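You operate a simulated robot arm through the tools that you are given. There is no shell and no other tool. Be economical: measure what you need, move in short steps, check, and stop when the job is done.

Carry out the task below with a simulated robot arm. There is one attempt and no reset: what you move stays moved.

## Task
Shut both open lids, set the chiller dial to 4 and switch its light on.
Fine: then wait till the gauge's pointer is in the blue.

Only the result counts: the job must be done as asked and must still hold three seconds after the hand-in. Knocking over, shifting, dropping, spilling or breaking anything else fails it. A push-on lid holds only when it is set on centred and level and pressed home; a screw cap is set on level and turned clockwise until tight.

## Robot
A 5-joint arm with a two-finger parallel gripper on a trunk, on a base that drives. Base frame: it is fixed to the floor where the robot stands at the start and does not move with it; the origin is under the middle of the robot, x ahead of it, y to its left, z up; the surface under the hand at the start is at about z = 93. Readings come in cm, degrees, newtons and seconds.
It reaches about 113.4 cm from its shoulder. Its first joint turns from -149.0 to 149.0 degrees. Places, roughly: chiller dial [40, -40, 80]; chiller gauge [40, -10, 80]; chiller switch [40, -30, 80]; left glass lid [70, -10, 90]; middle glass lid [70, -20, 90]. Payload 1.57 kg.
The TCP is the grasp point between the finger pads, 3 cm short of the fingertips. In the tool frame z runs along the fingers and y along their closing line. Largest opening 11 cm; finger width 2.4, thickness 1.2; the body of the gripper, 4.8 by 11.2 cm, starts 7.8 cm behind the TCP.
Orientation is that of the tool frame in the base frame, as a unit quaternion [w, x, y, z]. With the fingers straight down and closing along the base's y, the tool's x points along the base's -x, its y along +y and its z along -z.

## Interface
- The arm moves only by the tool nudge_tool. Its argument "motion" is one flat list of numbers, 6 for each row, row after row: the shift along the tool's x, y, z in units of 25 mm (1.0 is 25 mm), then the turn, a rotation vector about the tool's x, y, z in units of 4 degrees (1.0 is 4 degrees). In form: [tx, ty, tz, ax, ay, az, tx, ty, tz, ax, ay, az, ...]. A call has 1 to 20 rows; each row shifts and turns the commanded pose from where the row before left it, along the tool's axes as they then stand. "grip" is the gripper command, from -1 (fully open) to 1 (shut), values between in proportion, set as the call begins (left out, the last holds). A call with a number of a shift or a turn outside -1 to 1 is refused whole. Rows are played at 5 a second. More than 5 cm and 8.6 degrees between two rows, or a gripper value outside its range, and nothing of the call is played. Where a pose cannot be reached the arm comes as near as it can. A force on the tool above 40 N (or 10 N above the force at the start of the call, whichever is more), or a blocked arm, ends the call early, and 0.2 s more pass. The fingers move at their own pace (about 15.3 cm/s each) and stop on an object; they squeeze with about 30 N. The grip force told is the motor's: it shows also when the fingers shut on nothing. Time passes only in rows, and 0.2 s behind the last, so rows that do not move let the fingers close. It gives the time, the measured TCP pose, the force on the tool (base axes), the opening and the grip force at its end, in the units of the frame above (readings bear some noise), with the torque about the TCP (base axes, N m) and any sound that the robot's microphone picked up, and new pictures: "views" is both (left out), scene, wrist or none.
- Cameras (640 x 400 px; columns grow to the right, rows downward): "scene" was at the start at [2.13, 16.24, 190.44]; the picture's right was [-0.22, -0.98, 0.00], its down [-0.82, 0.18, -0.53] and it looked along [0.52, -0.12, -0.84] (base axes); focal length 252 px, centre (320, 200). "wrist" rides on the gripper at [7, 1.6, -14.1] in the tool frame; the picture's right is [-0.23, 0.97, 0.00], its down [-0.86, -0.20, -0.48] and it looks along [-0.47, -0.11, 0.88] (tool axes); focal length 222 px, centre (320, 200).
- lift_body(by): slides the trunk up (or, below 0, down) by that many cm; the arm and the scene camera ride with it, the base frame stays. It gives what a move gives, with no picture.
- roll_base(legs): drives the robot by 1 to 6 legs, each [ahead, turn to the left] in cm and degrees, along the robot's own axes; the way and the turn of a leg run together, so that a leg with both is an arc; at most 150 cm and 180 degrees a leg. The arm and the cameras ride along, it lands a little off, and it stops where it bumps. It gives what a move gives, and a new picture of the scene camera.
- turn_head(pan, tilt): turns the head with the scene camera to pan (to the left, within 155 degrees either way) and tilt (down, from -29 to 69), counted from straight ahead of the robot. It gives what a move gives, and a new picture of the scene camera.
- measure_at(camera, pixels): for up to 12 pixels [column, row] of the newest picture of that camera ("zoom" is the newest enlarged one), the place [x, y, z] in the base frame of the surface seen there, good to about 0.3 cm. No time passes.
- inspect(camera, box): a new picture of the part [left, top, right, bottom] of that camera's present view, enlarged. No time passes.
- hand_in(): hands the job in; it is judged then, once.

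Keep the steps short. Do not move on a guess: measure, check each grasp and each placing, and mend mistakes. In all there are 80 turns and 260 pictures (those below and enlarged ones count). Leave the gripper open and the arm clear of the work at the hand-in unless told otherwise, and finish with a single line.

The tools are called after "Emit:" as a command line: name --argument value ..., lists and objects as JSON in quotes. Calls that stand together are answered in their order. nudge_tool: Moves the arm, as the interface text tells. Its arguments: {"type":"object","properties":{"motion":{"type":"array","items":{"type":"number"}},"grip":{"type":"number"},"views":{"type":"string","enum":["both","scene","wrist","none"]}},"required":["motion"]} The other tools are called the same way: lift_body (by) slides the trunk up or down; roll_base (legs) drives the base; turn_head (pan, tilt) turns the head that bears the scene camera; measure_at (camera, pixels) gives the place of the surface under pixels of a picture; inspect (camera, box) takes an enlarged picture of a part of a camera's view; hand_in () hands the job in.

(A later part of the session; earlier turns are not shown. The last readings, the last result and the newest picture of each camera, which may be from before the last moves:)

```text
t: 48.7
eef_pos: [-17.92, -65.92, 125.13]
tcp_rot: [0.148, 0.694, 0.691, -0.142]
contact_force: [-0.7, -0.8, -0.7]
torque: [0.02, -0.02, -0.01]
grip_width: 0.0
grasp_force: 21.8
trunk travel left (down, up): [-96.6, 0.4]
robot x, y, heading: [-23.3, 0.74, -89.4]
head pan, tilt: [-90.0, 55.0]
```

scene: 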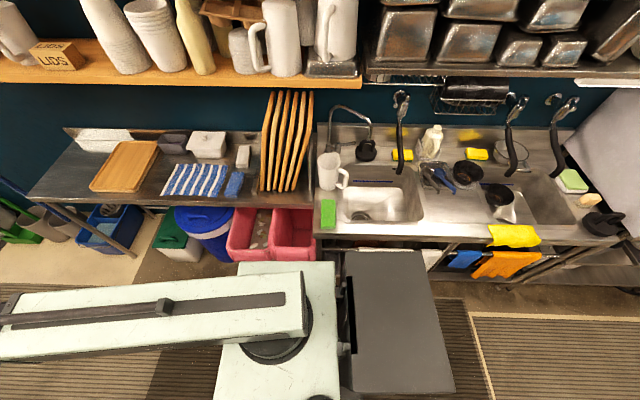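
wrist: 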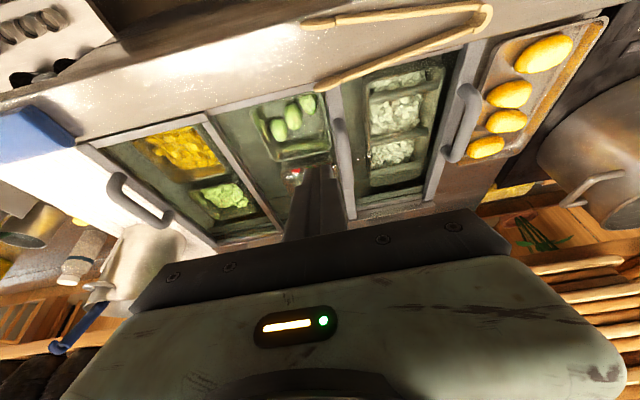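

Turn went free. Drive 46 cm ahead, then look at the panel (pan left).

Emit:
roll_base --legs '[[46, 0]]'

Emit:
turn_head --pan 80 --tilt 50

```text
t: 51.5
eef_pos: [-16.73, -111.5, 125.24]
tcp_rot: [0.148, 0.691, 0.693, -0.141]
contact_force: [-1.0, -0.7, -0.7]
torque: [0.03, 0.02, 0.02]
grip_width: 0.02
grasp_force: 21.2
trunk travel left (down, up): [-96.6, 0.4]
robot x, y, heading: [-22.96, -44.64, -88.9]
head pan, tilt: [-90.0, 55.0]
```

scene: 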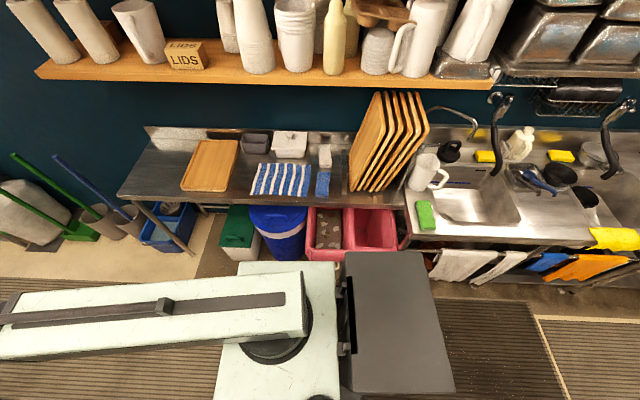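

```text
t: 54.0
eef_pos: [-16.76, -111.48, 125.26]
tcp_rot: [0.148, 0.692, 0.693, -0.141]
contact_force: [0.5, -0.2, -0.5]
torque: [0.02, -0.02, 0.0]
grip_width: 0.0
grasp_force: 21.8
trunk travel left (down, up): [-96.6, 0.4]
robot x, y, heading: [-22.87, -45.3, -88.5]
head pan, tilt: [80.0, 50.0]
```

scene: 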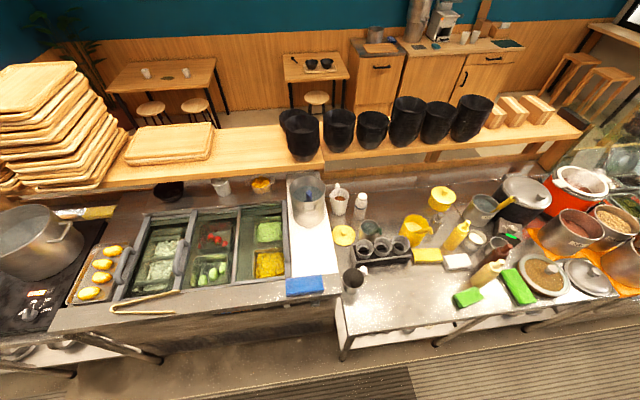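

All lids are visibly shut from here. I lower the trunk by 60 cm (arm hangs in the clear aisle) to see the panel face.

Emit:
lift_body --by -60

Emit:
turn_head --pan 92 --tilt 38

```text
refused: -60 is not a number from -40 to 40
```

```text
t: 54.8
eef_pos: [-16.62, -111.55, 125.2]
tcp_rot: [0.148, 0.692, 0.692, -0.141]
contact_force: [0.8, -0.3, -0.6]
torque: [0.0, 0.0, 0.0]
grip_width: 0.0
grasp_force: 21.0
trunk travel left (down, up): [-96.6, 0.4]
robot x, y, heading: [-22.13, -45.05, -88.6]
head pan, tilt: [92.0, 38.0]
```

scene: 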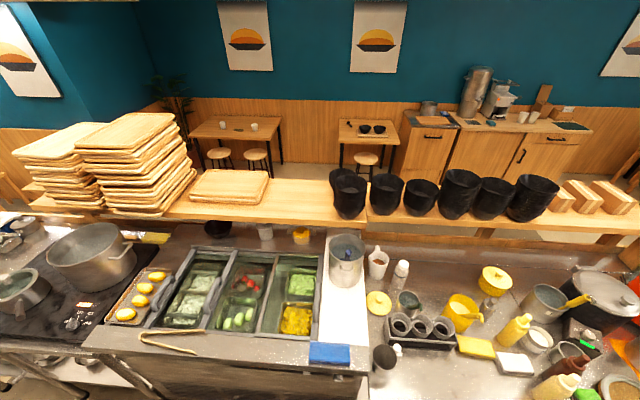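

Emit:
lift_body --by -40

Emit:
lift_body --by -20

Emit:
turn_head --pan 88 --tilt 40

```text
t: 58.6
eef_pos: [-16.73, -111.49, 85.2]
tcp_rot: [0.148, 0.691, 0.693, -0.141]
contact_force: [0.0, -0.3, 0.0]
torque: [0.01, 0.05, -0.01]
grip_width: 0.0
grasp_force: 21.6
trunk travel left (down, up): [-56.6, 40.4]
robot x, y, heading: [-22.91, -44.76, -88.6]
head pan, tilt: [92.0, 38.0]
```

```text
t: 60.8
eef_pos: [-16.6, -111.55, 65.25]
tcp_rot: [0.148, 0.692, 0.692, -0.142]
contact_force: [0.5, -0.5, 1.2]
torque: [0.01, -0.03, 0.0]
grip_width: 0.02
grasp_force: 21.0
trunk travel left (down, up): [-36.6, 60.4]
robot x, y, heading: [-22.61, -44.7, -88.4]
head pan, tilt: [92.0, 38.0]
```

```text
t: 61.4
eef_pos: [-16.63, -111.52, 65.33]
tcp_rot: [0.148, 0.691, 0.693, -0.141]
contact_force: [0.6, 0.4, -1.0]
torque: [0.01, -0.02, -0.01]
grip_width: 0.0
grasp_force: 21.3
trunk travel left (down, up): [-36.6, 60.4]
robot x, y, heading: [-22.63, -44.92, -88.5]
head pan, tilt: [88.0, 40.0]
```

scene: 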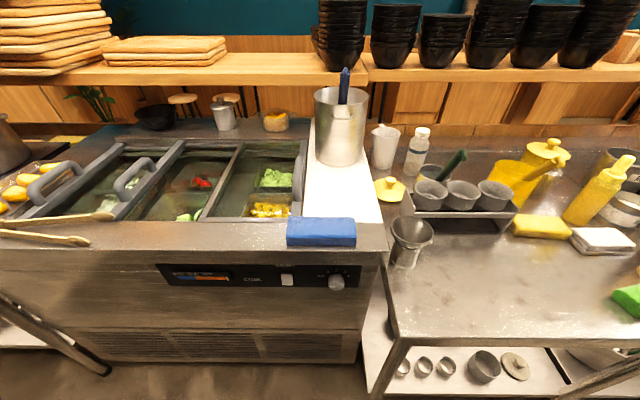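

The panel is in view. I zoom in on it.

Emit:
inspect --camera "scene" --box '[310, 255, 370, 300]'

Emit:
inspect --camera "scene" --box '[150, 250, 310, 300]'

Emit:
measure_at --camera "scene" --pixels '[[337, 283], [331, 283], [343, 283], [337, 276], [337, 289], [287, 280], [287, 276], [287, 284], [308, 280], [320, 250], [200, 277], [308, 262]]'

```text
8.89 times, centred on (340, 278) of scene
```

zoom: 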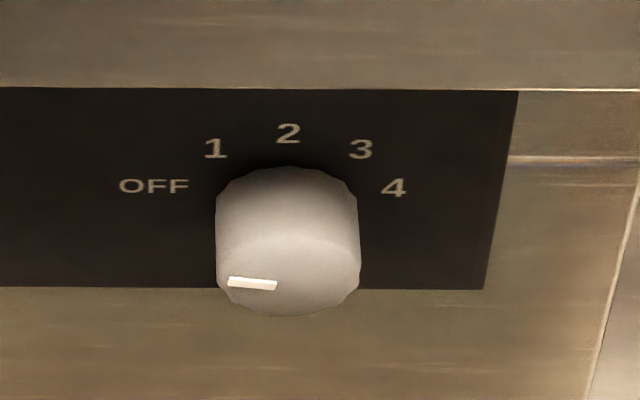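

```text
4.00 times, centred on (230, 275) of scene
```

zoom: 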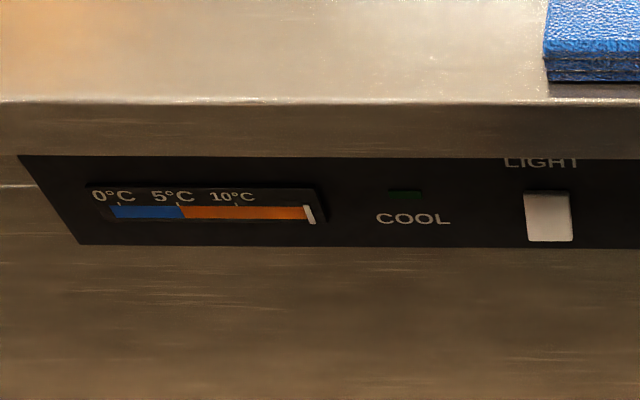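

```text
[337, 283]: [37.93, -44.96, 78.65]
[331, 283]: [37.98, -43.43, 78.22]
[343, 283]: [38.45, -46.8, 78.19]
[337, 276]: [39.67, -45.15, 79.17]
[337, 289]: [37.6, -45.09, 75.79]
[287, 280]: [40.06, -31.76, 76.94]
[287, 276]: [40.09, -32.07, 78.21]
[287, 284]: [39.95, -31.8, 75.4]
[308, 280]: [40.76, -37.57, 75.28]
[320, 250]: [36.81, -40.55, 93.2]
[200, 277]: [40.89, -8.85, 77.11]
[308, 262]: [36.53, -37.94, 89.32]
```

Knob: centre ≈[37.7 face, -45.1, 77.3], Ø≈3.8, pointer at OFF (left); 4 is 180° clockwise. Rocker at y≈-31.8, z≈77. Gauge at y≈-9, pointer in orange. Now measure the right table's corner and item heights for the arm swing.

Emit:
measure_at --camera "scene" --pixels '[[392, 335], [386, 250], [388, 280], [460, 335], [600, 175], [412, 228], [545, 145], [560, 335], [405, 262], [640, 150]]'

Emit:
lift_body --by 40

Emit:
lift_body --by 20

```text
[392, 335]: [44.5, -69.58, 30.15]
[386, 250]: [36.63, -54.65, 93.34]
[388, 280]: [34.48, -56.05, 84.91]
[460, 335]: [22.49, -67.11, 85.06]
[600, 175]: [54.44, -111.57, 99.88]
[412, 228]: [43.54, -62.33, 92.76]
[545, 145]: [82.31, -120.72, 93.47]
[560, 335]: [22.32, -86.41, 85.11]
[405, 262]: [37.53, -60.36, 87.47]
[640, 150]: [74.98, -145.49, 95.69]
```

```text
t: 65.3
eef_pos: [-16.77, -111.57, 105.29]
tcp_rot: [0.148, 0.691, 0.693, -0.141]
contact_force: [1.2, -0.1, -0.4]
torque: [0.0, -0.03, 0.0]
grip_width: 0.0
grasp_force: 21.2
trunk travel left (down, up): [-76.6, 20.4]
robot x, y, heading: [-22.42, -44.8, -88.7]
head pan, tilt: [88.0, 40.0]
```

```text
t: 67.4
eef_pos: [-16.72, -111.53, 125.25]
tcp_rot: [0.148, 0.692, 0.693, -0.141]
contact_force: [1.1, 0.0, 0.7]
torque: [0.0, 0.02, 0.04]
grip_width: 0.0
grasp_force: 21.5
trunk travel left (down, up): [-96.6, 0.4]
robot x, y, heading: [-22.82, -44.98, -88.3]
head pan, tilt: [88.0, 40.0]
```

Table top z=85, left edge y≈-55.5, items below ~112. Swinging at tip height ≥120 is safe. Turn left ~88.5° to face the counter.

Emit:
roll_base --legs '[[0, 88.5]]'

```text
t: 71.6
eef_pos: [44.17, -41.69, 125.25]
tcp_rot: [0.205, 0.019, 0.979, 0.0]
contact_force: [-0.3, -0.9, -0.4]
torque: [0.05, -0.01, 0.04]
grip_width: 0.0
grasp_force: 21.4
trunk travel left (down, up): [-96.6, 0.4]
robot x, y, heading: [-22.53, -46.21, -1.3]
head pan, tilt: [88.0, 40.0]
```

scene: 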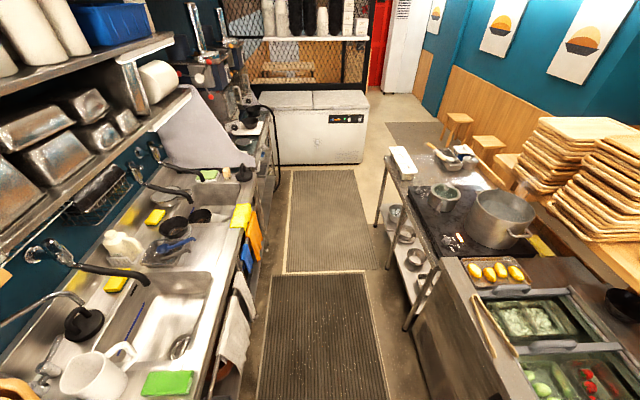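

Facing the counter: axis at y≈-46, good alignment. I aim the head down at the work and start lowering/retracting the arm in front of the counter edge.

Emit:
turn_head --pan 15 --tilt 62

Emit:
nudge_tool --motion '[0.713, -0.2, 0.633, 0, 0, 0, 0.713, -0.2, 0.633, 0, 0, 0, 0.713, -0.2, 0.633, 0, 0, 0, 0.713, -0.2, 0.633, 0, 0, 0, 0.713, -0.2, 0.633, 0, 0, 0, 0.713, -0.2, 0.633, 0, 0, 0]'

```text
t: 73.0
eef_pos: [44.18, -41.65, 125.29]
tcp_rot: [0.204, 0.019, 0.979, 0.001]
contact_force: [0.6, -1.1, 0.2]
torque: [-0.01, -0.02, -0.04]
grip_width: 0.0
grasp_force: 21.5
trunk travel left (down, up): [-96.6, 0.4]
robot x, y, heading: [-22.7, -45.93, -1.4]
head pan, tilt: [15.0, 62.0]
```

scene: 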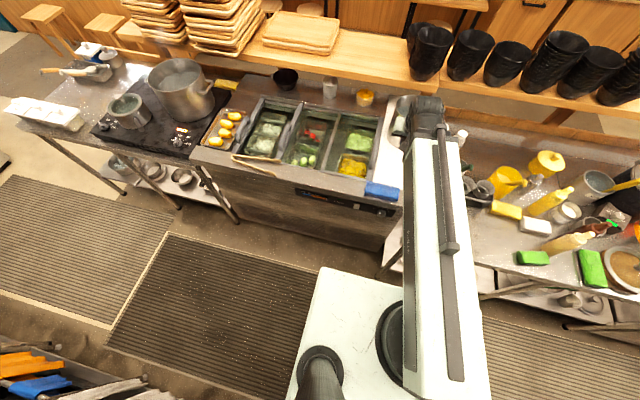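

```text
t: 74.4
eef_pos: [44.2, -43.28, 125.33]
tcp_rot: [0.204, 0.018, 0.979, 0.001]
contact_force: [0.4, -0.2, 0.0]
torque: [0.04, 0.02, 0.02]
grip_width: 0.0
grasp_force: 22.0
out of reach, approached as far as the arm can: row 1, 2, 3, 4, 5, 6
trunk travel left (down, up): [-96.6, 0.4]
robot x, y, heading: [-22.49, -45.87, -1.2]
head pan, tilt: [15.0, 62.0]
```

scene: 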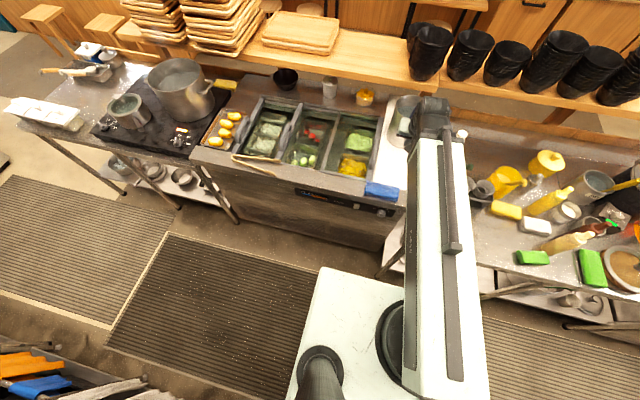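
wrist: 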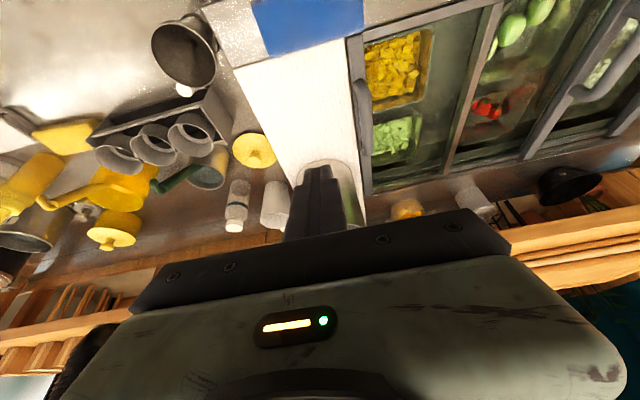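

I learn: the arm is a horizontal telescope with min wrist radius ≈59 cm, height only by trunk. A horizontal tool needs the axis ≈80 cm from the panel, i.e. x≈-43. With little room behind, the robot should stand facing -y with the arm turned left 90°. First swing the arm to the robot's left at height (tool vertical).

Emit:
nudge_tool --motion '[0, 1, 0, 0, 1, 0, 0, 1, 0, 0, 1, 0, 0, 1, 0, 0, 1, 0, 0, 1, 0, 0, 1, 0, 0, 1, 0, 0, 1, 0, 0, 1, 0, 0, 0.93, 0, 0, 1, 0, 0, 0, 0, 0, 1, 0, 0, 0, 0, 0, 1, 0, 0, 0, 0, 0, 1, 0, 0, 0, 0, 1, 1, 0, 0, 0, 0, 1, 1, 0, 0, 0, 0, 1, 1, 0, 0, 0, 0, 1, 1, 0, 0, 0, 0, 1, 1, 0, 0, 0, 0, 1, 1, 0, 0, 0, 0, 1, 1, 0, 0, 0, 0, 1, 1, 0, 0, 0, 0, 1, 1, 0, 0, 0, 0, 1, 1, 0, 0, 0, 0]'

```text
t: 78.6
eef_pos: [20.98, 7.57, 123.36]
tcp_rot: [-0.001, 0.017, 1.0, 0.005]
contact_force: [-0.2, -0.7, 0.2]
torque: [0.0, -0.04, 0.01]
grip_width: 0.01
grasp_force: 21.3
out of reach, approached as far as the arm can: row 1, 2, 3, 4, 15
trunk travel left (down, up): [-96.6, 0.4]
robot x, y, heading: [-22.77, -45.57, -1.1]
head pan, tilt: [15.0, 62.0]
```

scene: 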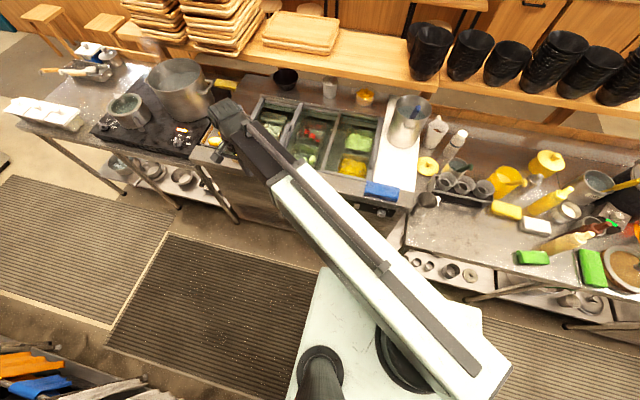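
wrist: 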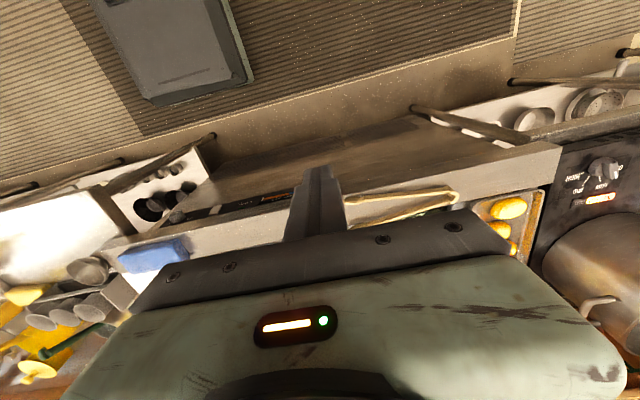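

The robot's floor base is visible in the wrist picture; I measure it, then continue the swing.

Emit:
measure_at --camera "wrist" --pixels '[[152, 100], [250, 78], [95, 10], [225, 10], [150, 40], [230, 60], [205, 3]]'

Emit:
nudge_tool --motion '[1, 0.35, 0, 0, 0, 0, 1, 0.35, 0, 0, 0, 0, 1, 0.35, 0, 0, 0, 0, 1, 0.35, 0, 0, 0, 0, 1, 0.3, 0, 0, 0, 0, 1, 0.3, 0, 0, 0, 0, 1, 0.3, 0, 0, 0, 0, 1, 0.3, 0, 0, 0, 0, 1, 0.1, 0, 0, 0, 0, 1, 0.1, 0, 0, 0, 0, 1, 0.1, 0, 0, 0, 0, 1, 0.1, 0, 0, 0, 0, 1, 0, 0, 0, 0, 0, 1, 0, 0, 0, 0, 0, 1, 0, 0, 0, 0, 0, 1, 0, 0, 0, 0, 0]' --views "wrist"

```text
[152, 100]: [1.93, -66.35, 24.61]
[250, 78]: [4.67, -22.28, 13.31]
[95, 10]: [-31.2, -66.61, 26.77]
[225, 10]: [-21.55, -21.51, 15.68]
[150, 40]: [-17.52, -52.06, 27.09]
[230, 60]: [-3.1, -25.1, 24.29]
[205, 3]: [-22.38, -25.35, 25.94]
```

```text
t: 82.0
eef_pos: [-18.96, 16.64, 123.28]
tcp_rot: [-0.001, 0.018, 1.0, 0.005]
contact_force: [0.4, -0.1, 0.8]
torque: [0.01, 0.01, 0.01]
grip_width: 0.02
grasp_force: 21.5
out of reach, approached as far as the arm can: row 12
trunk travel left (down, up): [-96.6, 0.4]
robot x, y, heading: [-22.63, -45.68, -1.0]
head pan, tilt: [15.0, 62.0]
```

wrist: 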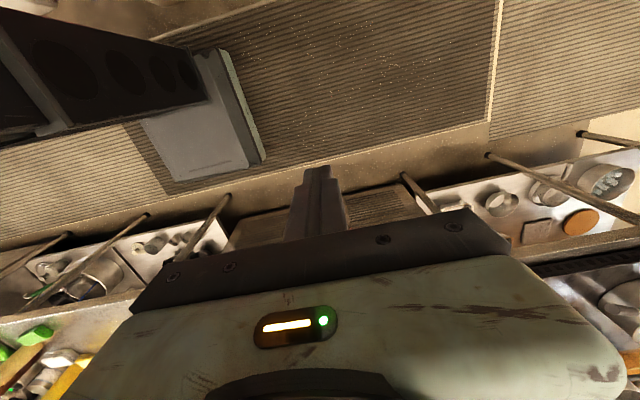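

Base footprint is ±22.5 wide, 27 ahead. Facing -y at x≈-42 it spans -64.5…-19.5, clear of bins (x≤-70). Turn right 89° (arm then points at the counter, high).

Emit:
roll_base --legs '[[0, -89]]'

Emit:
turn_head --pan -70 --tilt 60

```text
t: 86.2
eef_pos: [39.86, -48.87, 123.37]
tcp_rot: [0.002, 0.716, 0.698, 0.005]
contact_force: [-1.1, -0.7, 0.4]
torque: [0.01, -0.05, 0.0]
grip_width: 0.0
grasp_force: 21.3
trunk travel left (down, up): [-96.6, 0.4]
robot x, y, heading: [-24.86, -45.97, -90.3]
head pan, tilt: [15.0, 62.0]
```

scene: 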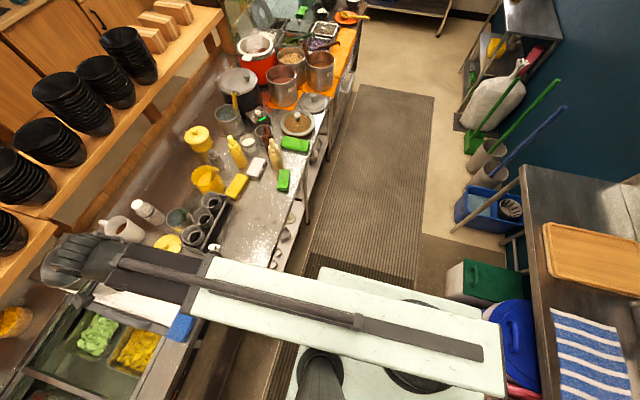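

```text
t: 87.8
eef_pos: [39.9, -49.07, 123.29]
tcp_rot: [0.003, 0.716, 0.698, 0.003]
contact_force: [0.7, -0.2, 0.4]
torque: [0.01, -0.02, -0.01]
grip_width: 0.0
grasp_force: 21.8
trunk travel left (down, up): [-96.6, 0.4]
robot x, y, heading: [-24.51, -45.99, -90.2]
head pan, tilt: [-70.0, 60.0]
```

scene: 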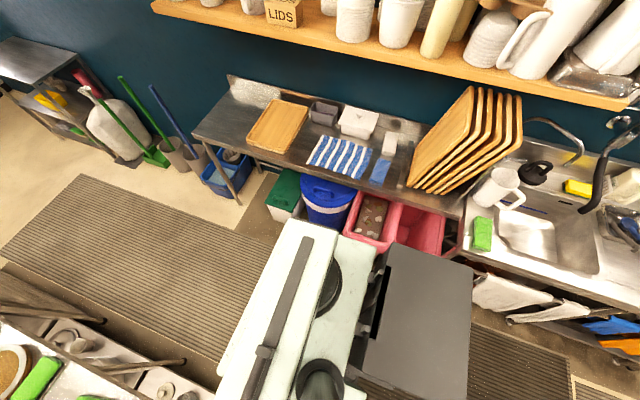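

Measure bins, table, sink fronts for the shift.

Emit:
measure_at --camera "scene" --pixels '[[370, 245], [345, 232], [325, 215], [290, 205], [240, 200], [195, 140], [458, 215], [484, 235], [400, 240], [312, 225], [450, 250], [230, 190]]'

```text
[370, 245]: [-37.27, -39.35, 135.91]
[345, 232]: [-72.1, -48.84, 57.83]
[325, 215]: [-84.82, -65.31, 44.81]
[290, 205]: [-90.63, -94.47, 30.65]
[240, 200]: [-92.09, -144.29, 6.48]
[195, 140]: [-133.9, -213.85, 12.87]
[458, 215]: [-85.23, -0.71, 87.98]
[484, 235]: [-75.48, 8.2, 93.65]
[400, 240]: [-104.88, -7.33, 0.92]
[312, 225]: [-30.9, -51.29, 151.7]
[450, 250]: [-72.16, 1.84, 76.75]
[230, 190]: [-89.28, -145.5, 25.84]
```

Bins' nearest front is x≈-72. Shift the robot right by an S-curve (two gentle arcs) and come back straight.

Emit:
roll_base --legs '[[50, -20], [50, 20]]'

```text
t: 93.3
eef_pos: [21.68, -147.14, 123.26]
tcp_rot: [0.002, 0.718, 0.696, 0.003]
contact_force: [-0.4, -0.2, 0.1]
torque: [0.03, 0.01, 0.01]
grip_width: 0.02
grasp_force: 21.6
trunk travel left (down, up): [-96.6, 0.4]
robot x, y, heading: [-43.46, -143.2, -90.3]
head pan, tilt: [-70.0, 60.0]
```

scene: 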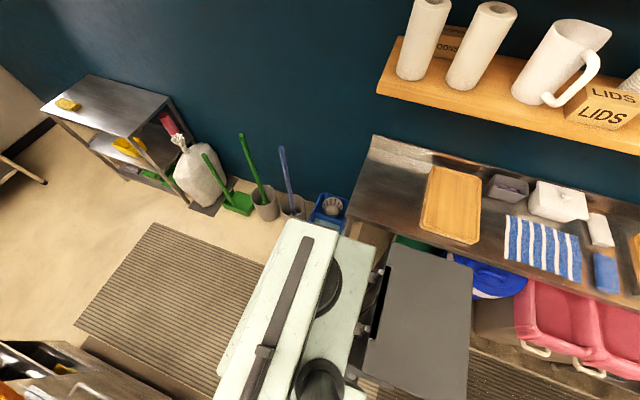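

At x≈-43.5. Reverse 98 cm to y≈-45.

Emit:
roll_base --legs '[[-98, 0]]'

Emit:
turn_head --pan 80 --tilt 50

```text
t: 98.3
eef_pos: [22.9, -52.35, 123.45]
tcp_rot: [0.002, 0.723, 0.69, 0.004]
contact_force: [-1.0, 0.5, 0.0]
torque: [-0.03, 0.01, 0.01]
grip_width: 0.0
grasp_force: 21.1
trunk travel left (down, up): [-96.6, 0.4]
robot x, y, heading: [-41.93, -48.11, -91.3]
head pan, tilt: [-70.0, 60.0]
```

scene: 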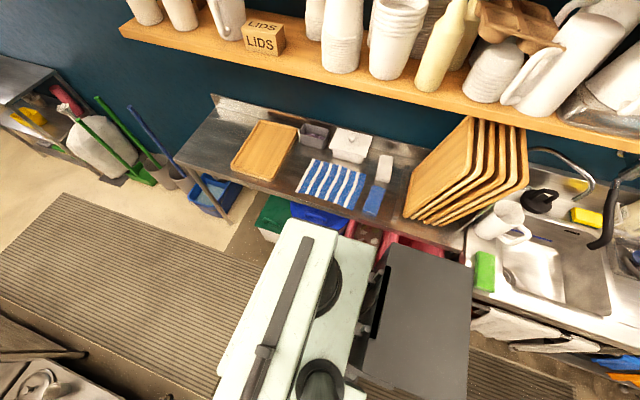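

```text
t: 100.6
eef_pos: [22.91, -52.38, 123.2]
tcp_rot: [0.003, 0.723, 0.69, 0.005]
contact_force: [0.4, 0.4, 0.3]
torque: [0.01, 0.02, -0.01]
grip_width: 0.01
grasp_force: 21.0
trunk travel left (down, up): [-96.6, 0.4]
robot x, y, heading: [-42.42, -47.39, -91.2]
head pan, tilt: [80.0, 50.0]
```

scene: 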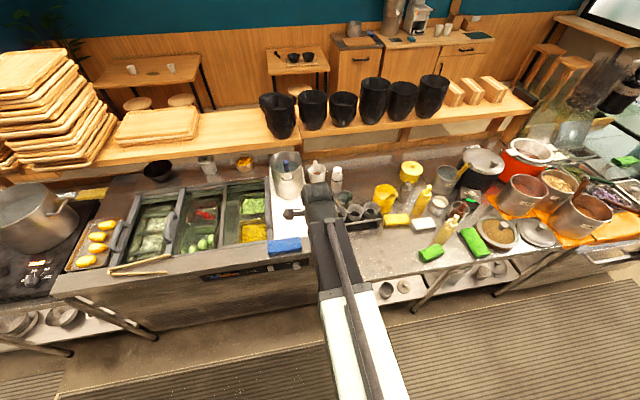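

Robot at [-42.2,-47.7]. Back 2.6 cm more to line up with the knob.

Emit:
roll_base --legs '[[-2.6, 0]]'

Emit:
nudge_tool --motion '[0, 0, 0, 0, 0, 1, 0, 0, 0, 0, 0, 1, 0, 0, 0, 0, 0, 1, 0, 0, 0, 0, 0, 1, 0, 0, 0, 0, 0, 1, 0, 0, 0, 0, 0, 1, 0, 0, 0, 0, 0, 1, 0, 0, 0, 0, 0, 1, 0, 0, 0, 0, 0, 1, 0, 0, 0, 0, 0, 1, 0, 0, 0, 0, 0, 1, 0, 0, 0, 0, 0, 1, 0, 0, 0, 0, 0, 1, 0, 0, 0, 0, 0, 1, 0, 0, 0, 0, 0, 1, 0, 0, 0, 0, 0, 1, 0, 0, 0, 0, 0, 1, 0, 0, 0, 0, 0, 1, 0, 0, 0, 0, 0, 1, 0, 0, 0, 0, 0, 1]' --grip 0.1 --views "none"

```text
t: 101.4
eef_pos: [22.94, -49.68, 123.28]
tcp_rot: [0.003, 0.723, 0.691, 0.003]
contact_force: [-0.4, 0.6, 0.4]
torque: [-0.04, 0.01, -0.01]
grip_width: 0.0
grasp_force: 21.0
trunk travel left (down, up): [-96.6, 0.4]
robot x, y, heading: [-42.28, -45.28, -91.4]
head pan, tilt: [80.0, 50.0]
```

scene: 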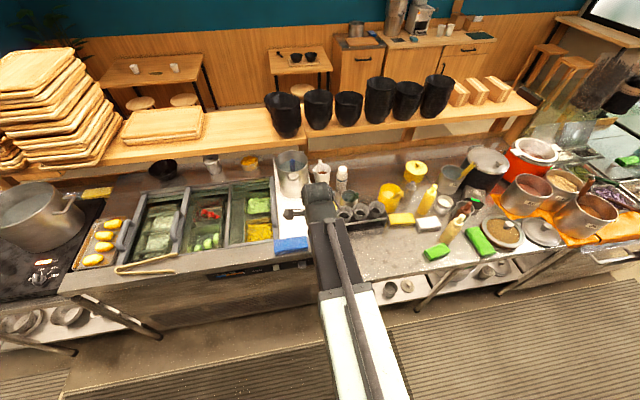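

```text
t: 105.6
eef_pos: [22.93, -49.82, 123.19]
tcp_rot: [-0.002, 0.998, 0.067, 0.005]
contact_force: [-0.3, 0.6, 0.0]
torque: [0.0, -0.01, 0.03]
grip_width: 4.92
grasp_force: 0.1
trunk travel left (down, up): [-96.6, 0.4]
robot x, y, heading: [-42.26, -45.39, -91.3]
head pan, tilt: [80.0, 50.0]
```

Finish the spin and retract to [17.5, -45.2] before lowering.

Emit:
nudge_tool --motion '[0, 0, 0, 0, 0, 0.96, 0, 0, 0, 0, 0, 0.96, -0.54, -0.45, 0, 0, 0, 0, -0.54, -0.45, 0, 0, 0, 0, -0.54, -0.45, 0, 0, 0, 0, -0.54, -0.45, 0, 0, 0, 0, 0, 0, 0, 0, 0, 0]'

```text
t: 107.2
eef_pos: [17.08, -49.45, 123.24]
tcp_rot: [-0.004, 0.997, 0.072, 0.005]
contact_force: [-1.0, 1.0, -0.2]
torque: [0.01, 0.03, -0.02]
grip_width: 4.94
grasp_force: 0.0
out of reach, approached as far as the arm can: row 1, 2, 4, 5, 6
trunk travel left (down, up): [-96.6, 0.4]
robot x, y, heading: [-41.86, -45.31, -91.3]
head pan, tilt: [80.0, 50.0]
```

scene: 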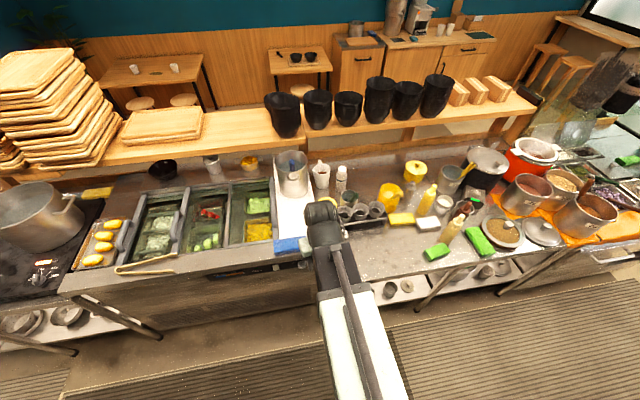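
wrist: 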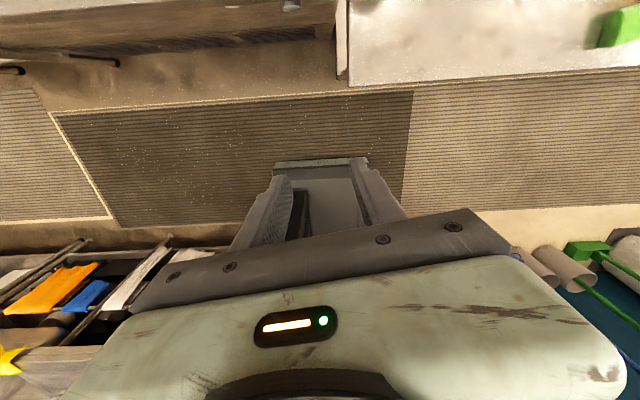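

The tool spin has a limit (~168°). So I'll start the turn from the other end: spin back ~186° so that 180° of clockwise turning is available.

Emit:
nudge_tool --motion '[0, 0, 0, 0, 0, -1, 0, 0, 0, 0, 0, -1, 0, 0, 0, 0, 0, -1, 0, 0, 0, 0, 0, -1, 0, 0, 0, 0, 0, -1, 0, 0, 0, 0, 0, -1, 0, 0, 0, 0, 0, -1, 0, 0, 0, 0, 0, -1, 0, 0, 0, 0, 0, -1, 0, 0, 0, 0, 0, -1, 0, 0, 0, 0, 0, -1, 0, 0, 0, 0, 0, -1, 0, 0, 0, 0, 0, -1, 0, 0, 0, 0, 0, -1, 0, 0, 0, 0, 0, -1, 0, 0, 0, 0, 0, -1, 0, 0, 0, 0, 0, -1, 0, 0, 0, 0, 0, -1, 0, 0, 0, 0, 0, -1, 0, 0, 0, 0, 0, -1]' --views "none"

Emit:
nudge_tool --motion '[0, 0, 0, 0, 0, -1, 0, 0, 0, 0, 0, -1, 0, 0, 0, 0, 0, -1, 0, 0, 0, 0, 0, -1, 0, 0, 0, 0, 0, -1, 0, 0, 0, 0, 0, -1, 0, 0, 0, 0, 0, -1, 0, 0, 0, 0, 0, -1, 0, 0, 0, 0, 0, -1, 0, 0, 0, 0, 0, -1, 0, 0, 0, 0, 0, -1, 0, 0, 0, 0, 0, -1, 0, 0, 0, 0, 0, -1, 0, 0, 0, 0, 0, -1, 0, 0, 0, 0, 0, -1, 0, 0, 0, 0, 0, -1, 0, 0, 0, 0, 0, -1, 0, 0, 0, 0, 0, -1, 0, 0, 0, 0, 0, -1, 0, 0, 0, 0, 0, -1]' --views "none"

Emit:
nudge_tool --motion '[0, 0, 0, 0, 0, -1, 0, 0, 0, 0, 0, -1, 0, 0, 0, 0, 0, -1, 0, 0, 0, 0, 0, -1, 0, 0, 0, 0, 0, -1, 0, 0, 0, 0, 0, -1, 0, 0, 0, 0, 0, -0.6, 0, 0, 0, 0, 0, 0]' --views "none"

```text
t: 111.4
eef_pos: [17.06, -49.26, 123.32]
tcp_rot: [0.001, 0.72, 0.694, 0.005]
contact_force: [0.1, 0.1, 0.0]
torque: [0.04, 0.0, -0.02]
grip_width: 4.96
grasp_force: 0.0
trunk travel left (down, up): [-96.6, 0.4]
robot x, y, heading: [-42.13, -45.65, -91.5]
head pan, tilt: [80.0, 50.0]
```

```text
t: 115.6
eef_pos: [17.09, -49.16, 123.22]
tcp_rot: [0.005, 0.106, 0.994, 0.003]
contact_force: [0.5, -0.3, -0.3]
torque: [0.03, -0.01, 0.01]
grip_width: 4.95
grasp_force: 0.0
trunk travel left (down, up): [-96.6, 0.4]
robot x, y, heading: [-42.3, -45.18, -91.4]
head pan, tilt: [80.0, 50.0]
```

```text
t: 117.4
eef_pos: [17.11, -49.15, 123.27]
tcp_rot: [0.005, -0.124, 0.992, 0.001]
contact_force: [-0.7, 0.1, -0.9]
torque: [0.02, -0.01, 0.01]
grip_width: 4.94
grasp_force: 0.0
trunk travel left (down, up): [-96.6, 0.4]
robot x, y, heading: [-42.24, -45.12, -91.3]
head pan, tilt: [80.0, 50.0]
```

Spin at start position. Shift to y≈-45.15 and set opening 6.6 cm, then lower the trunk in front of the counter.

Emit:
nudge_tool --motion '[-0.2, 0.78, 0, 0, 0, 0, -0.2, 0.78, 0, 0, 0, 0, 0, 0, 0, 0, 0, 0]' --grip -0.2

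```text
t: 118.2
eef_pos: [16.87, -45.09, 123.26]
tcp_rot: [0.006, -0.123, 0.992, 0.001]
contact_force: [0.4, -0.3, 0.3]
torque: [-0.03, -0.03, -0.01]
grip_width: 6.6
grasp_force: 0.1
trunk travel left (down, up): [-96.6, 0.4]
robot x, y, heading: [-42.02, -45.22, -91.1]
head pan, tilt: [80.0, 50.0]
```

scene: 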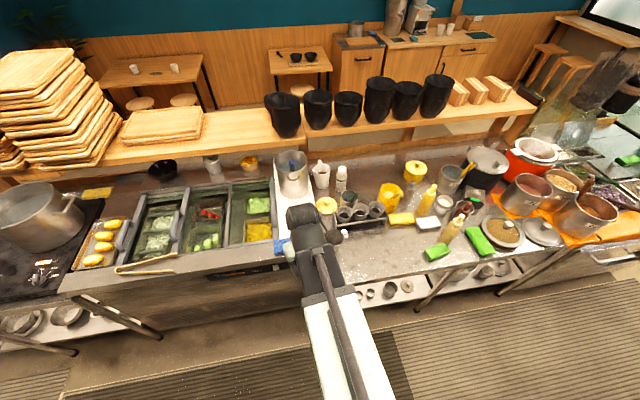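
wrist: 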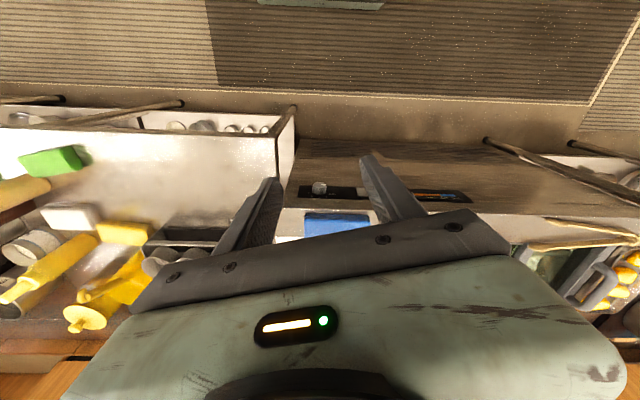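

Clear path. Lower 40, then 38 cm.

Emit:
lift_body --by -40

Emit:
lift_body --by -38

Emit:
inspect --camera "wrist" --box '[0, 0, 640, 400]'

Emit:
turn_head --pan 85 --tilt 40

```text
t: 122.1
eef_pos: [16.97, -45.15, 83.2]
tcp_rot: [0.005, -0.123, 0.992, 0.001]
contact_force: [-0.6, -0.9, 0.7]
torque: [0.0, 0.02, 0.02]
grip_width: 6.62
grasp_force: 0.0
trunk travel left (down, up): [-56.6, 40.4]
robot x, y, heading: [-42.35, -45.51, -91.3]
head pan, tilt: [80.0, 50.0]
```

```text
t: 125.7
eef_pos: [16.94, -45.26, 45.28]
tcp_rot: [0.005, -0.124, 0.992, 0.001]
contact_force: [0.2, -0.4, 0.2]
torque: [0.03, -0.02, 0.03]
grip_width: 6.59
grasp_force: 0.0
trunk travel left (down, up): [-18.6, 78.4]
robot x, y, heading: [-42.16, -45.24, -90.8]
head pan, tilt: [80.0, 50.0]
```

```text
1.00 times, centred on (320, 200) of wrist (not enlarged: the box is as wide or as high as the picture)
```

zoom: 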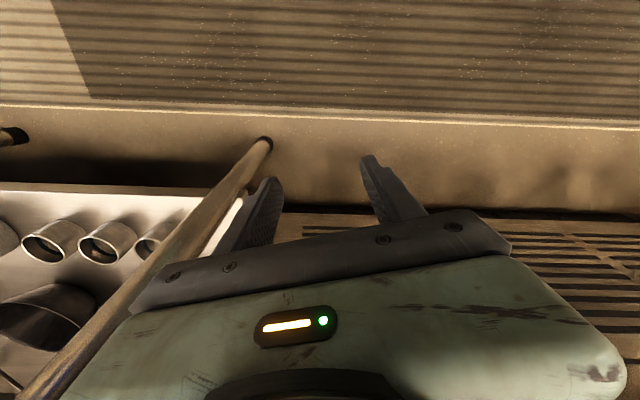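

```text
t: 126.5
eef_pos: [16.95, -45.15, 45.27]
tcp_rot: [0.005, -0.124, 0.992, 0.001]
contact_force: [0.1, -1.6, 0.1]
torque: [-0.06, -0.04, 0.01]
grip_width: 6.64
grasp_force: 0.1
trunk travel left (down, up): [-18.6, 78.4]
robot x, y, heading: [-42.19, -45.52, -91.3]
head pan, tilt: [85.0, 40.0]
```

scene: 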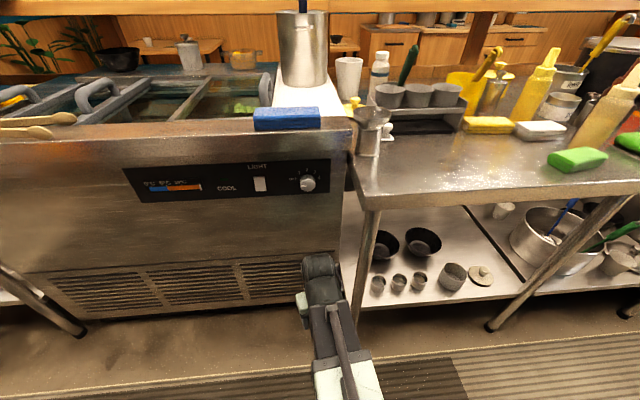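

Good view. I check the table leg near the fingers and re-measure the knob from here.

Emit:
inspect --camera "scene" --box '[285, 160, 345, 205]'

Emit:
measure_at --camera "scene" --pixels '[[307, 184], [302, 184], [313, 184], [307, 178], [307, 191], [260, 184], [260, 179], [260, 189], [368, 230], [361, 290], [372, 215], [285, 195]]'

Emit:
measure_at --camera "wrist" --pixels '[[230, 185], [150, 285], [258, 150], [90, 340]]'

```text
8.89 times, centred on (315, 182) of scene
```

zoom: 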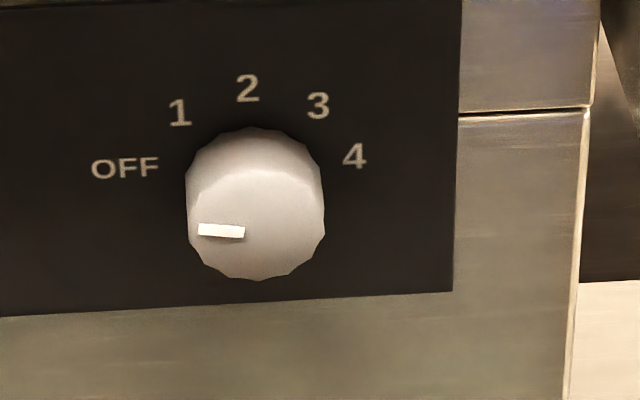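

```text
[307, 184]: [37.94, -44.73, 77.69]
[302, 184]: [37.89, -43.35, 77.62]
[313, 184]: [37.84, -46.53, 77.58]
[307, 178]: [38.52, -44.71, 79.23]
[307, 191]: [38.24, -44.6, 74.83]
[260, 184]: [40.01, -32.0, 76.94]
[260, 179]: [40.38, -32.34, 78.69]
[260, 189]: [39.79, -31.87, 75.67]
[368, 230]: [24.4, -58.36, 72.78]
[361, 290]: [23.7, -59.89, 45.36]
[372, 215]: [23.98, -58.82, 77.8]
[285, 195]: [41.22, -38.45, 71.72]
```

```text
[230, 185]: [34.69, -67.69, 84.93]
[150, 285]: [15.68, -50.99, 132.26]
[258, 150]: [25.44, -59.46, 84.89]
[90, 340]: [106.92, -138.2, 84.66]
```

Knob centre ≈ y -44.9, z 77.2. Leg is at y≈-59, fine. Pitch the tool forward about the wrist, 80° first.

Emit:
nudge_tool --motion '[-0.531, -0.132, 0, 0.246, -0.97, 0, -0.531, -0.132, 0, 0.246, -0.97, 0, -0.531, -0.132, 0, 0.246, -0.97, 0, -0.531, -0.132, 0, 0.246, -0.97, 0, -0.531, -0.132, 0, 0.246, -0.97, 0, -0.531, -0.132, 0, 0.246, -0.97, 0, -0.531, -0.132, 0, 0.246, -0.97, 0, -0.531, -0.132, 0, 0.246, -0.97, 0, -0.531, -0.132, 0, 0.246, -0.97, 0, -0.531, -0.132, 0, 0.246, -0.97, 0, -0.531, -0.132, 0, 0.246, -0.97, 0, -0.531, -0.132, 0, 0.246, -0.97, 0, -0.531, -0.132, 0, 0.246, -0.97, 0, -0.531, -0.132, 0, 0.246, -0.97, 0, -0.531, -0.132, 0, 0.246, -0.97, 0, -0.531, -0.132, 0, 0.246, -0.97, 0, -0.531, -0.132, 0, 0.246, -0.97, 0, -0.531, -0.132, 0, 0.246, -0.97, 0, -0.531, -0.132, 0, 0.246, -0.97, 0]'

```text
t: 130.5
eef_pos: [36.44, -45.06, 63.45]
tcp_rot: [0.615, -0.096, 0.78, -0.074]
contact_force: [-0.7, 0.5, 0.0]
torque: [-0.04, -0.04, -0.02]
grip_width: 6.58
grasp_force: 0.0
out of reach, approached as far as the arm can: row 4, 7, 9, 11, 13, 15, 17, 18, 19
trunk travel left (down, up): [-18.6, 78.4]
robot x, y, heading: [-42.18, -45.57, -91.0]
head pan, tilt: [85.0, 40.0]
```

scene: 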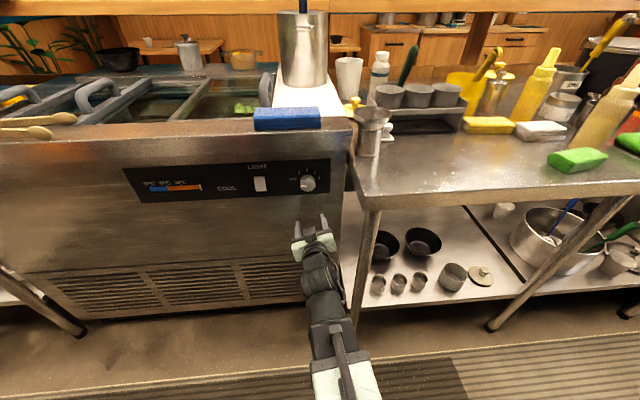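
wrist: 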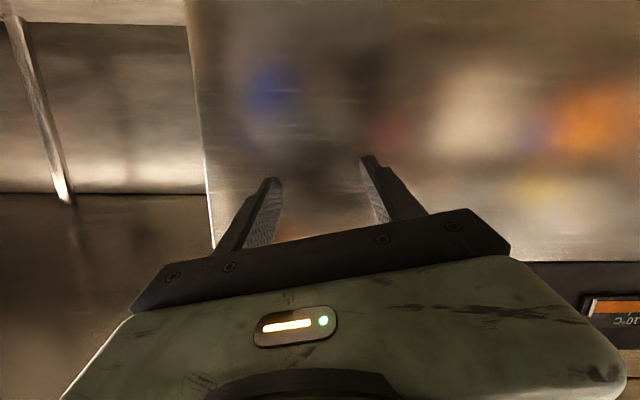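

Tool is at 76.4°; 13.6° more to level (3.4 rows).

Emit:
nudge_tool --motion '[-0.45, -0.11, 0, 0.246, -0.97, 0, -0.45, -0.11, 0, 0.246, -0.97, 0, -0.45, -0.11, 0, 0.246, -0.97, 0, -0.18, -0.04, 0, 0.1, -0.388, 0, 0, 0, 0, 0, 0, 0]'

```text
t: 131.7
eef_pos: [36.89, -45.46, 68.28]
tcp_rot: [0.69, -0.084, 0.714, -0.086]
contact_force: [-0.2, -0.2, 0.4]
torque: [-0.01, 0.0, 0.0]
grip_width: 6.57
grasp_force: 0.0
out of reach, approached as far as the arm can: row 1, 2, 3
trunk travel left (down, up): [-18.6, 78.4]
robot x, y, heading: [-41.93, -45.04, -91.3]
head pan, tilt: [85.0, 40.0]
```

scene: 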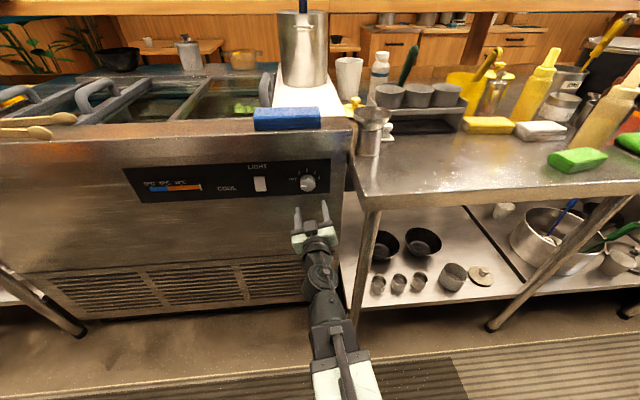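
wrist: 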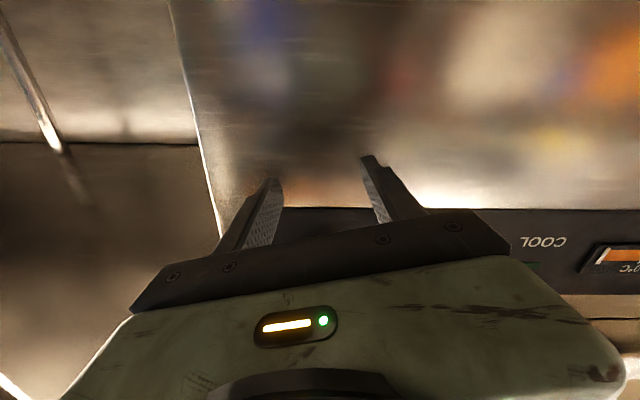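

Tool is level within 2°. Small correction (+0.5 cm y, 2° pitch), then raise the trunk to bring the open fingers around the knob.

Emit:
nudge_tool --motion '[-0.048, 0.194, 0, 0.12, -0.48, 0, 0, 0, 0, 0, 0, 0]' --views "none"

Emit:
lift_body --by 4

Emit:
inspect --camera "scene" --box '[255, 150, 355, 260]'

```text
t: 132.3
eef_pos: [37.0, -45.26, 68.88]
tcp_rot: [0.699, -0.082, 0.705, -0.089]
contact_force: [0.4, 0.5, -0.6]
torque: [0.02, 0.02, -0.02]
grip_width: 6.6
grasp_force: 0.1
out of reach, approached as far as the arm can: row 1
trunk travel left (down, up): [-18.6, 78.4]
robot x, y, heading: [-42.47, -45.41, -91.3]
head pan, tilt: [85.0, 40.0]
```

```text
t: 133.1
eef_pos: [36.98, -45.27, 72.84]
tcp_rot: [0.698, -0.082, 0.705, -0.089]
contact_force: [-0.1, -0.7, -0.2]
torque: [0.01, 0.0, 0.04]
grip_width: 6.61
grasp_force: 0.1
trunk travel left (down, up): [-22.6, 74.4]
robot x, y, heading: [-42.36, -45.16, -91.7]
head pan, tilt: [85.0, 40.0]
```

```text
3.64 times, centred on (305, 205) of scene
```

zoom: 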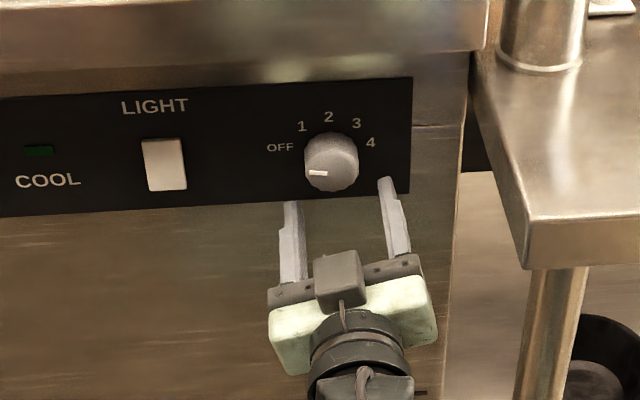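

Fingers straddle well; nudge +0.35 cm in y and rise 4.3 cm to knob height.

Emit:
nudge_tool --motion '[-0.034, 0.136, 0, 0, 0, 0]' --views "none"

Emit:
lift_body --by 4.3

Emit:
inspect --camera "scene" --box '[275, 150, 345, 210]'

Emit:
inspect --camera "wrist" --box '[160, 100, 480, 300]'

```text
t: 133.5
eef_pos: [36.98, -45.0, 72.87]
tcp_rot: [0.699, -0.082, 0.705, -0.089]
contact_force: [-0.2, 0.3, 0.0]
torque: [0.03, 0.0, -0.01]
grip_width: 6.59
grasp_force: 0.1
trunk travel left (down, up): [-22.6, 74.4]
robot x, y, heading: [-41.82, -45.24, -91.0]
head pan, tilt: [85.0, 40.0]
```

```text
t: 134.3
eef_pos: [36.96, -44.9, 77.23]
tcp_rot: [0.699, -0.083, 0.705, -0.088]
contact_force: [0.4, 0.0, 0.2]
torque: [0.02, 0.01, 0.02]
grip_width: 6.58
grasp_force: 0.1
trunk travel left (down, up): [-26.9, 70.1]
robot x, y, heading: [-42.25, -45.16, -91.1]
head pan, tilt: [85.0, 40.0]
```

```text
6.67 times, centred on (310, 180) of scene
```

zoom: 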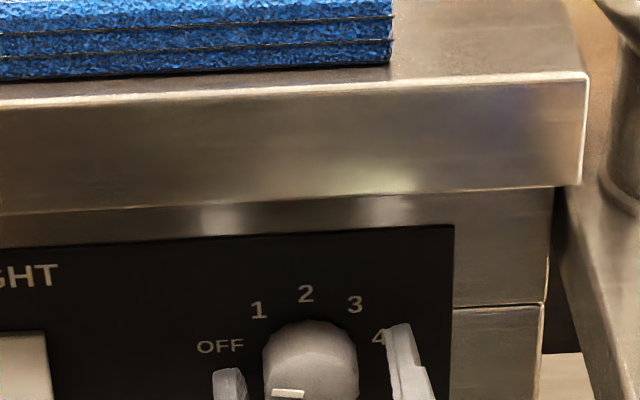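

```text
2.00 times, centred on (320, 200) of wrist
```

zoom: 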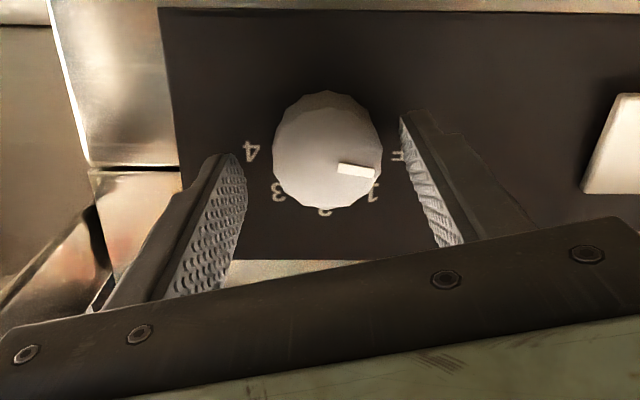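

The knob sits centred between the fingers. Close the gripper.

Emit:
nudge_tool --motion '[0, 0, 0, 0, 0, 0, 0, 0, 0, 0, 0, 0, 0, 0, 0, 0, 0, 0]' --grip 1 --views "wrist"

```text
t: 135.2
eef_pos: [36.99, -44.57, 77.13]
tcp_rot: [0.699, -0.084, 0.705, -0.086]
contact_force: [-0.8, 24.3, -4.8]
torque: [0.11, 0.11, 0.77]
grip_width: 4.11
grasp_force: 45.3
trunk travel left (down, up): [-26.9, 70.1]
robot x, y, heading: [-42.07, -45.02, -91.4]
head pan, tilt: [85.0, 40.0]
```

wrist: 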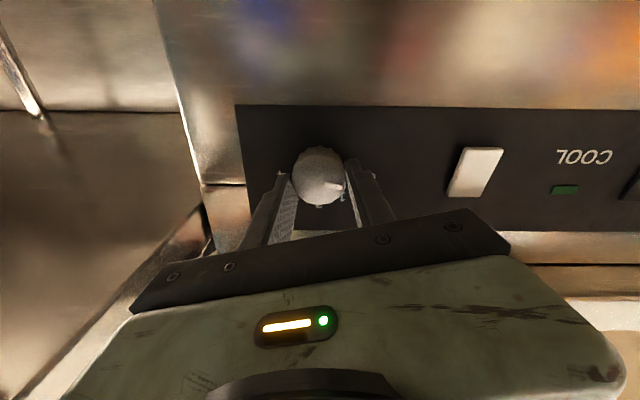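

Gripped at 4.1 cm; side force 24 N shows the knob is ~0.4 cm further +y. Relieve, then turn 20° clockwise as a test.

Emit:
nudge_tool --motion '[-0.03, 0.13, 0, 0, 0, 0, 0, 0, 0, 0, 0, 0, 0, 0, 0, 0, 0, 1, 0, 0, 0, 0, 0, 1, 0, 0, 0, 0, 0, 1, 0, 0, 0, 0, 0, 1, 0, 0, 0, 0, 0, 1, 0, 0, 0, 0, 0, 0]' --views "wrist"

Emit:
inspect --camera "wrist" --box '[240, 120, 400, 230]'

```text
t: 136.9
eef_pos: [36.92, -44.73, 77.18]
tcp_rot: [0.703, 0.042, 0.709, 0.033]
contact_force: [-7.9, -5.2, -7.2]
torque: [-0.01, 0.25, -0.45]
grip_width: 4.11
grasp_force: 44.9
trunk travel left (down, up): [-26.9, 70.1]
robot x, y, heading: [-42.33, -45.39, -91.2]
head pan, tilt: [85.0, 40.0]
```

wrist: 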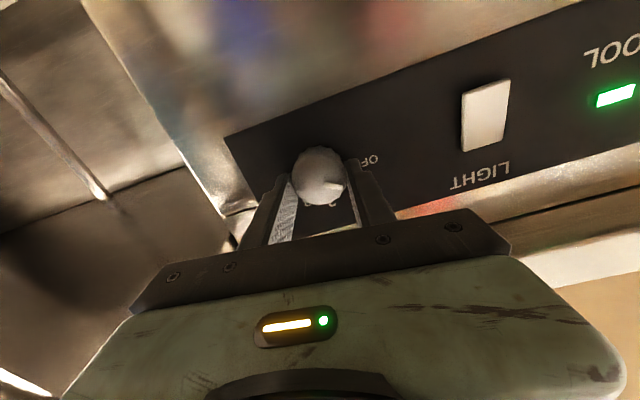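

```text
3.64 times, centred on (320, 175) of wrist
```

zoom: 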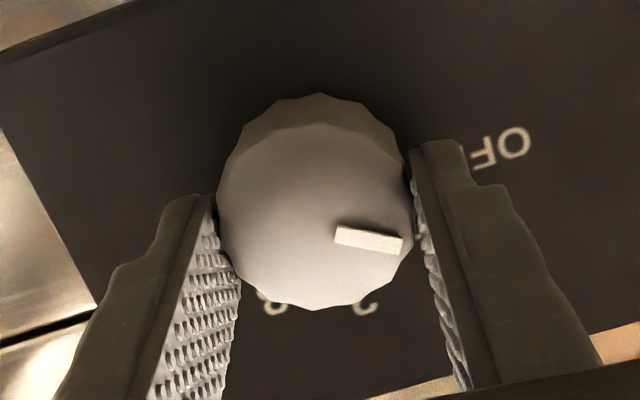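

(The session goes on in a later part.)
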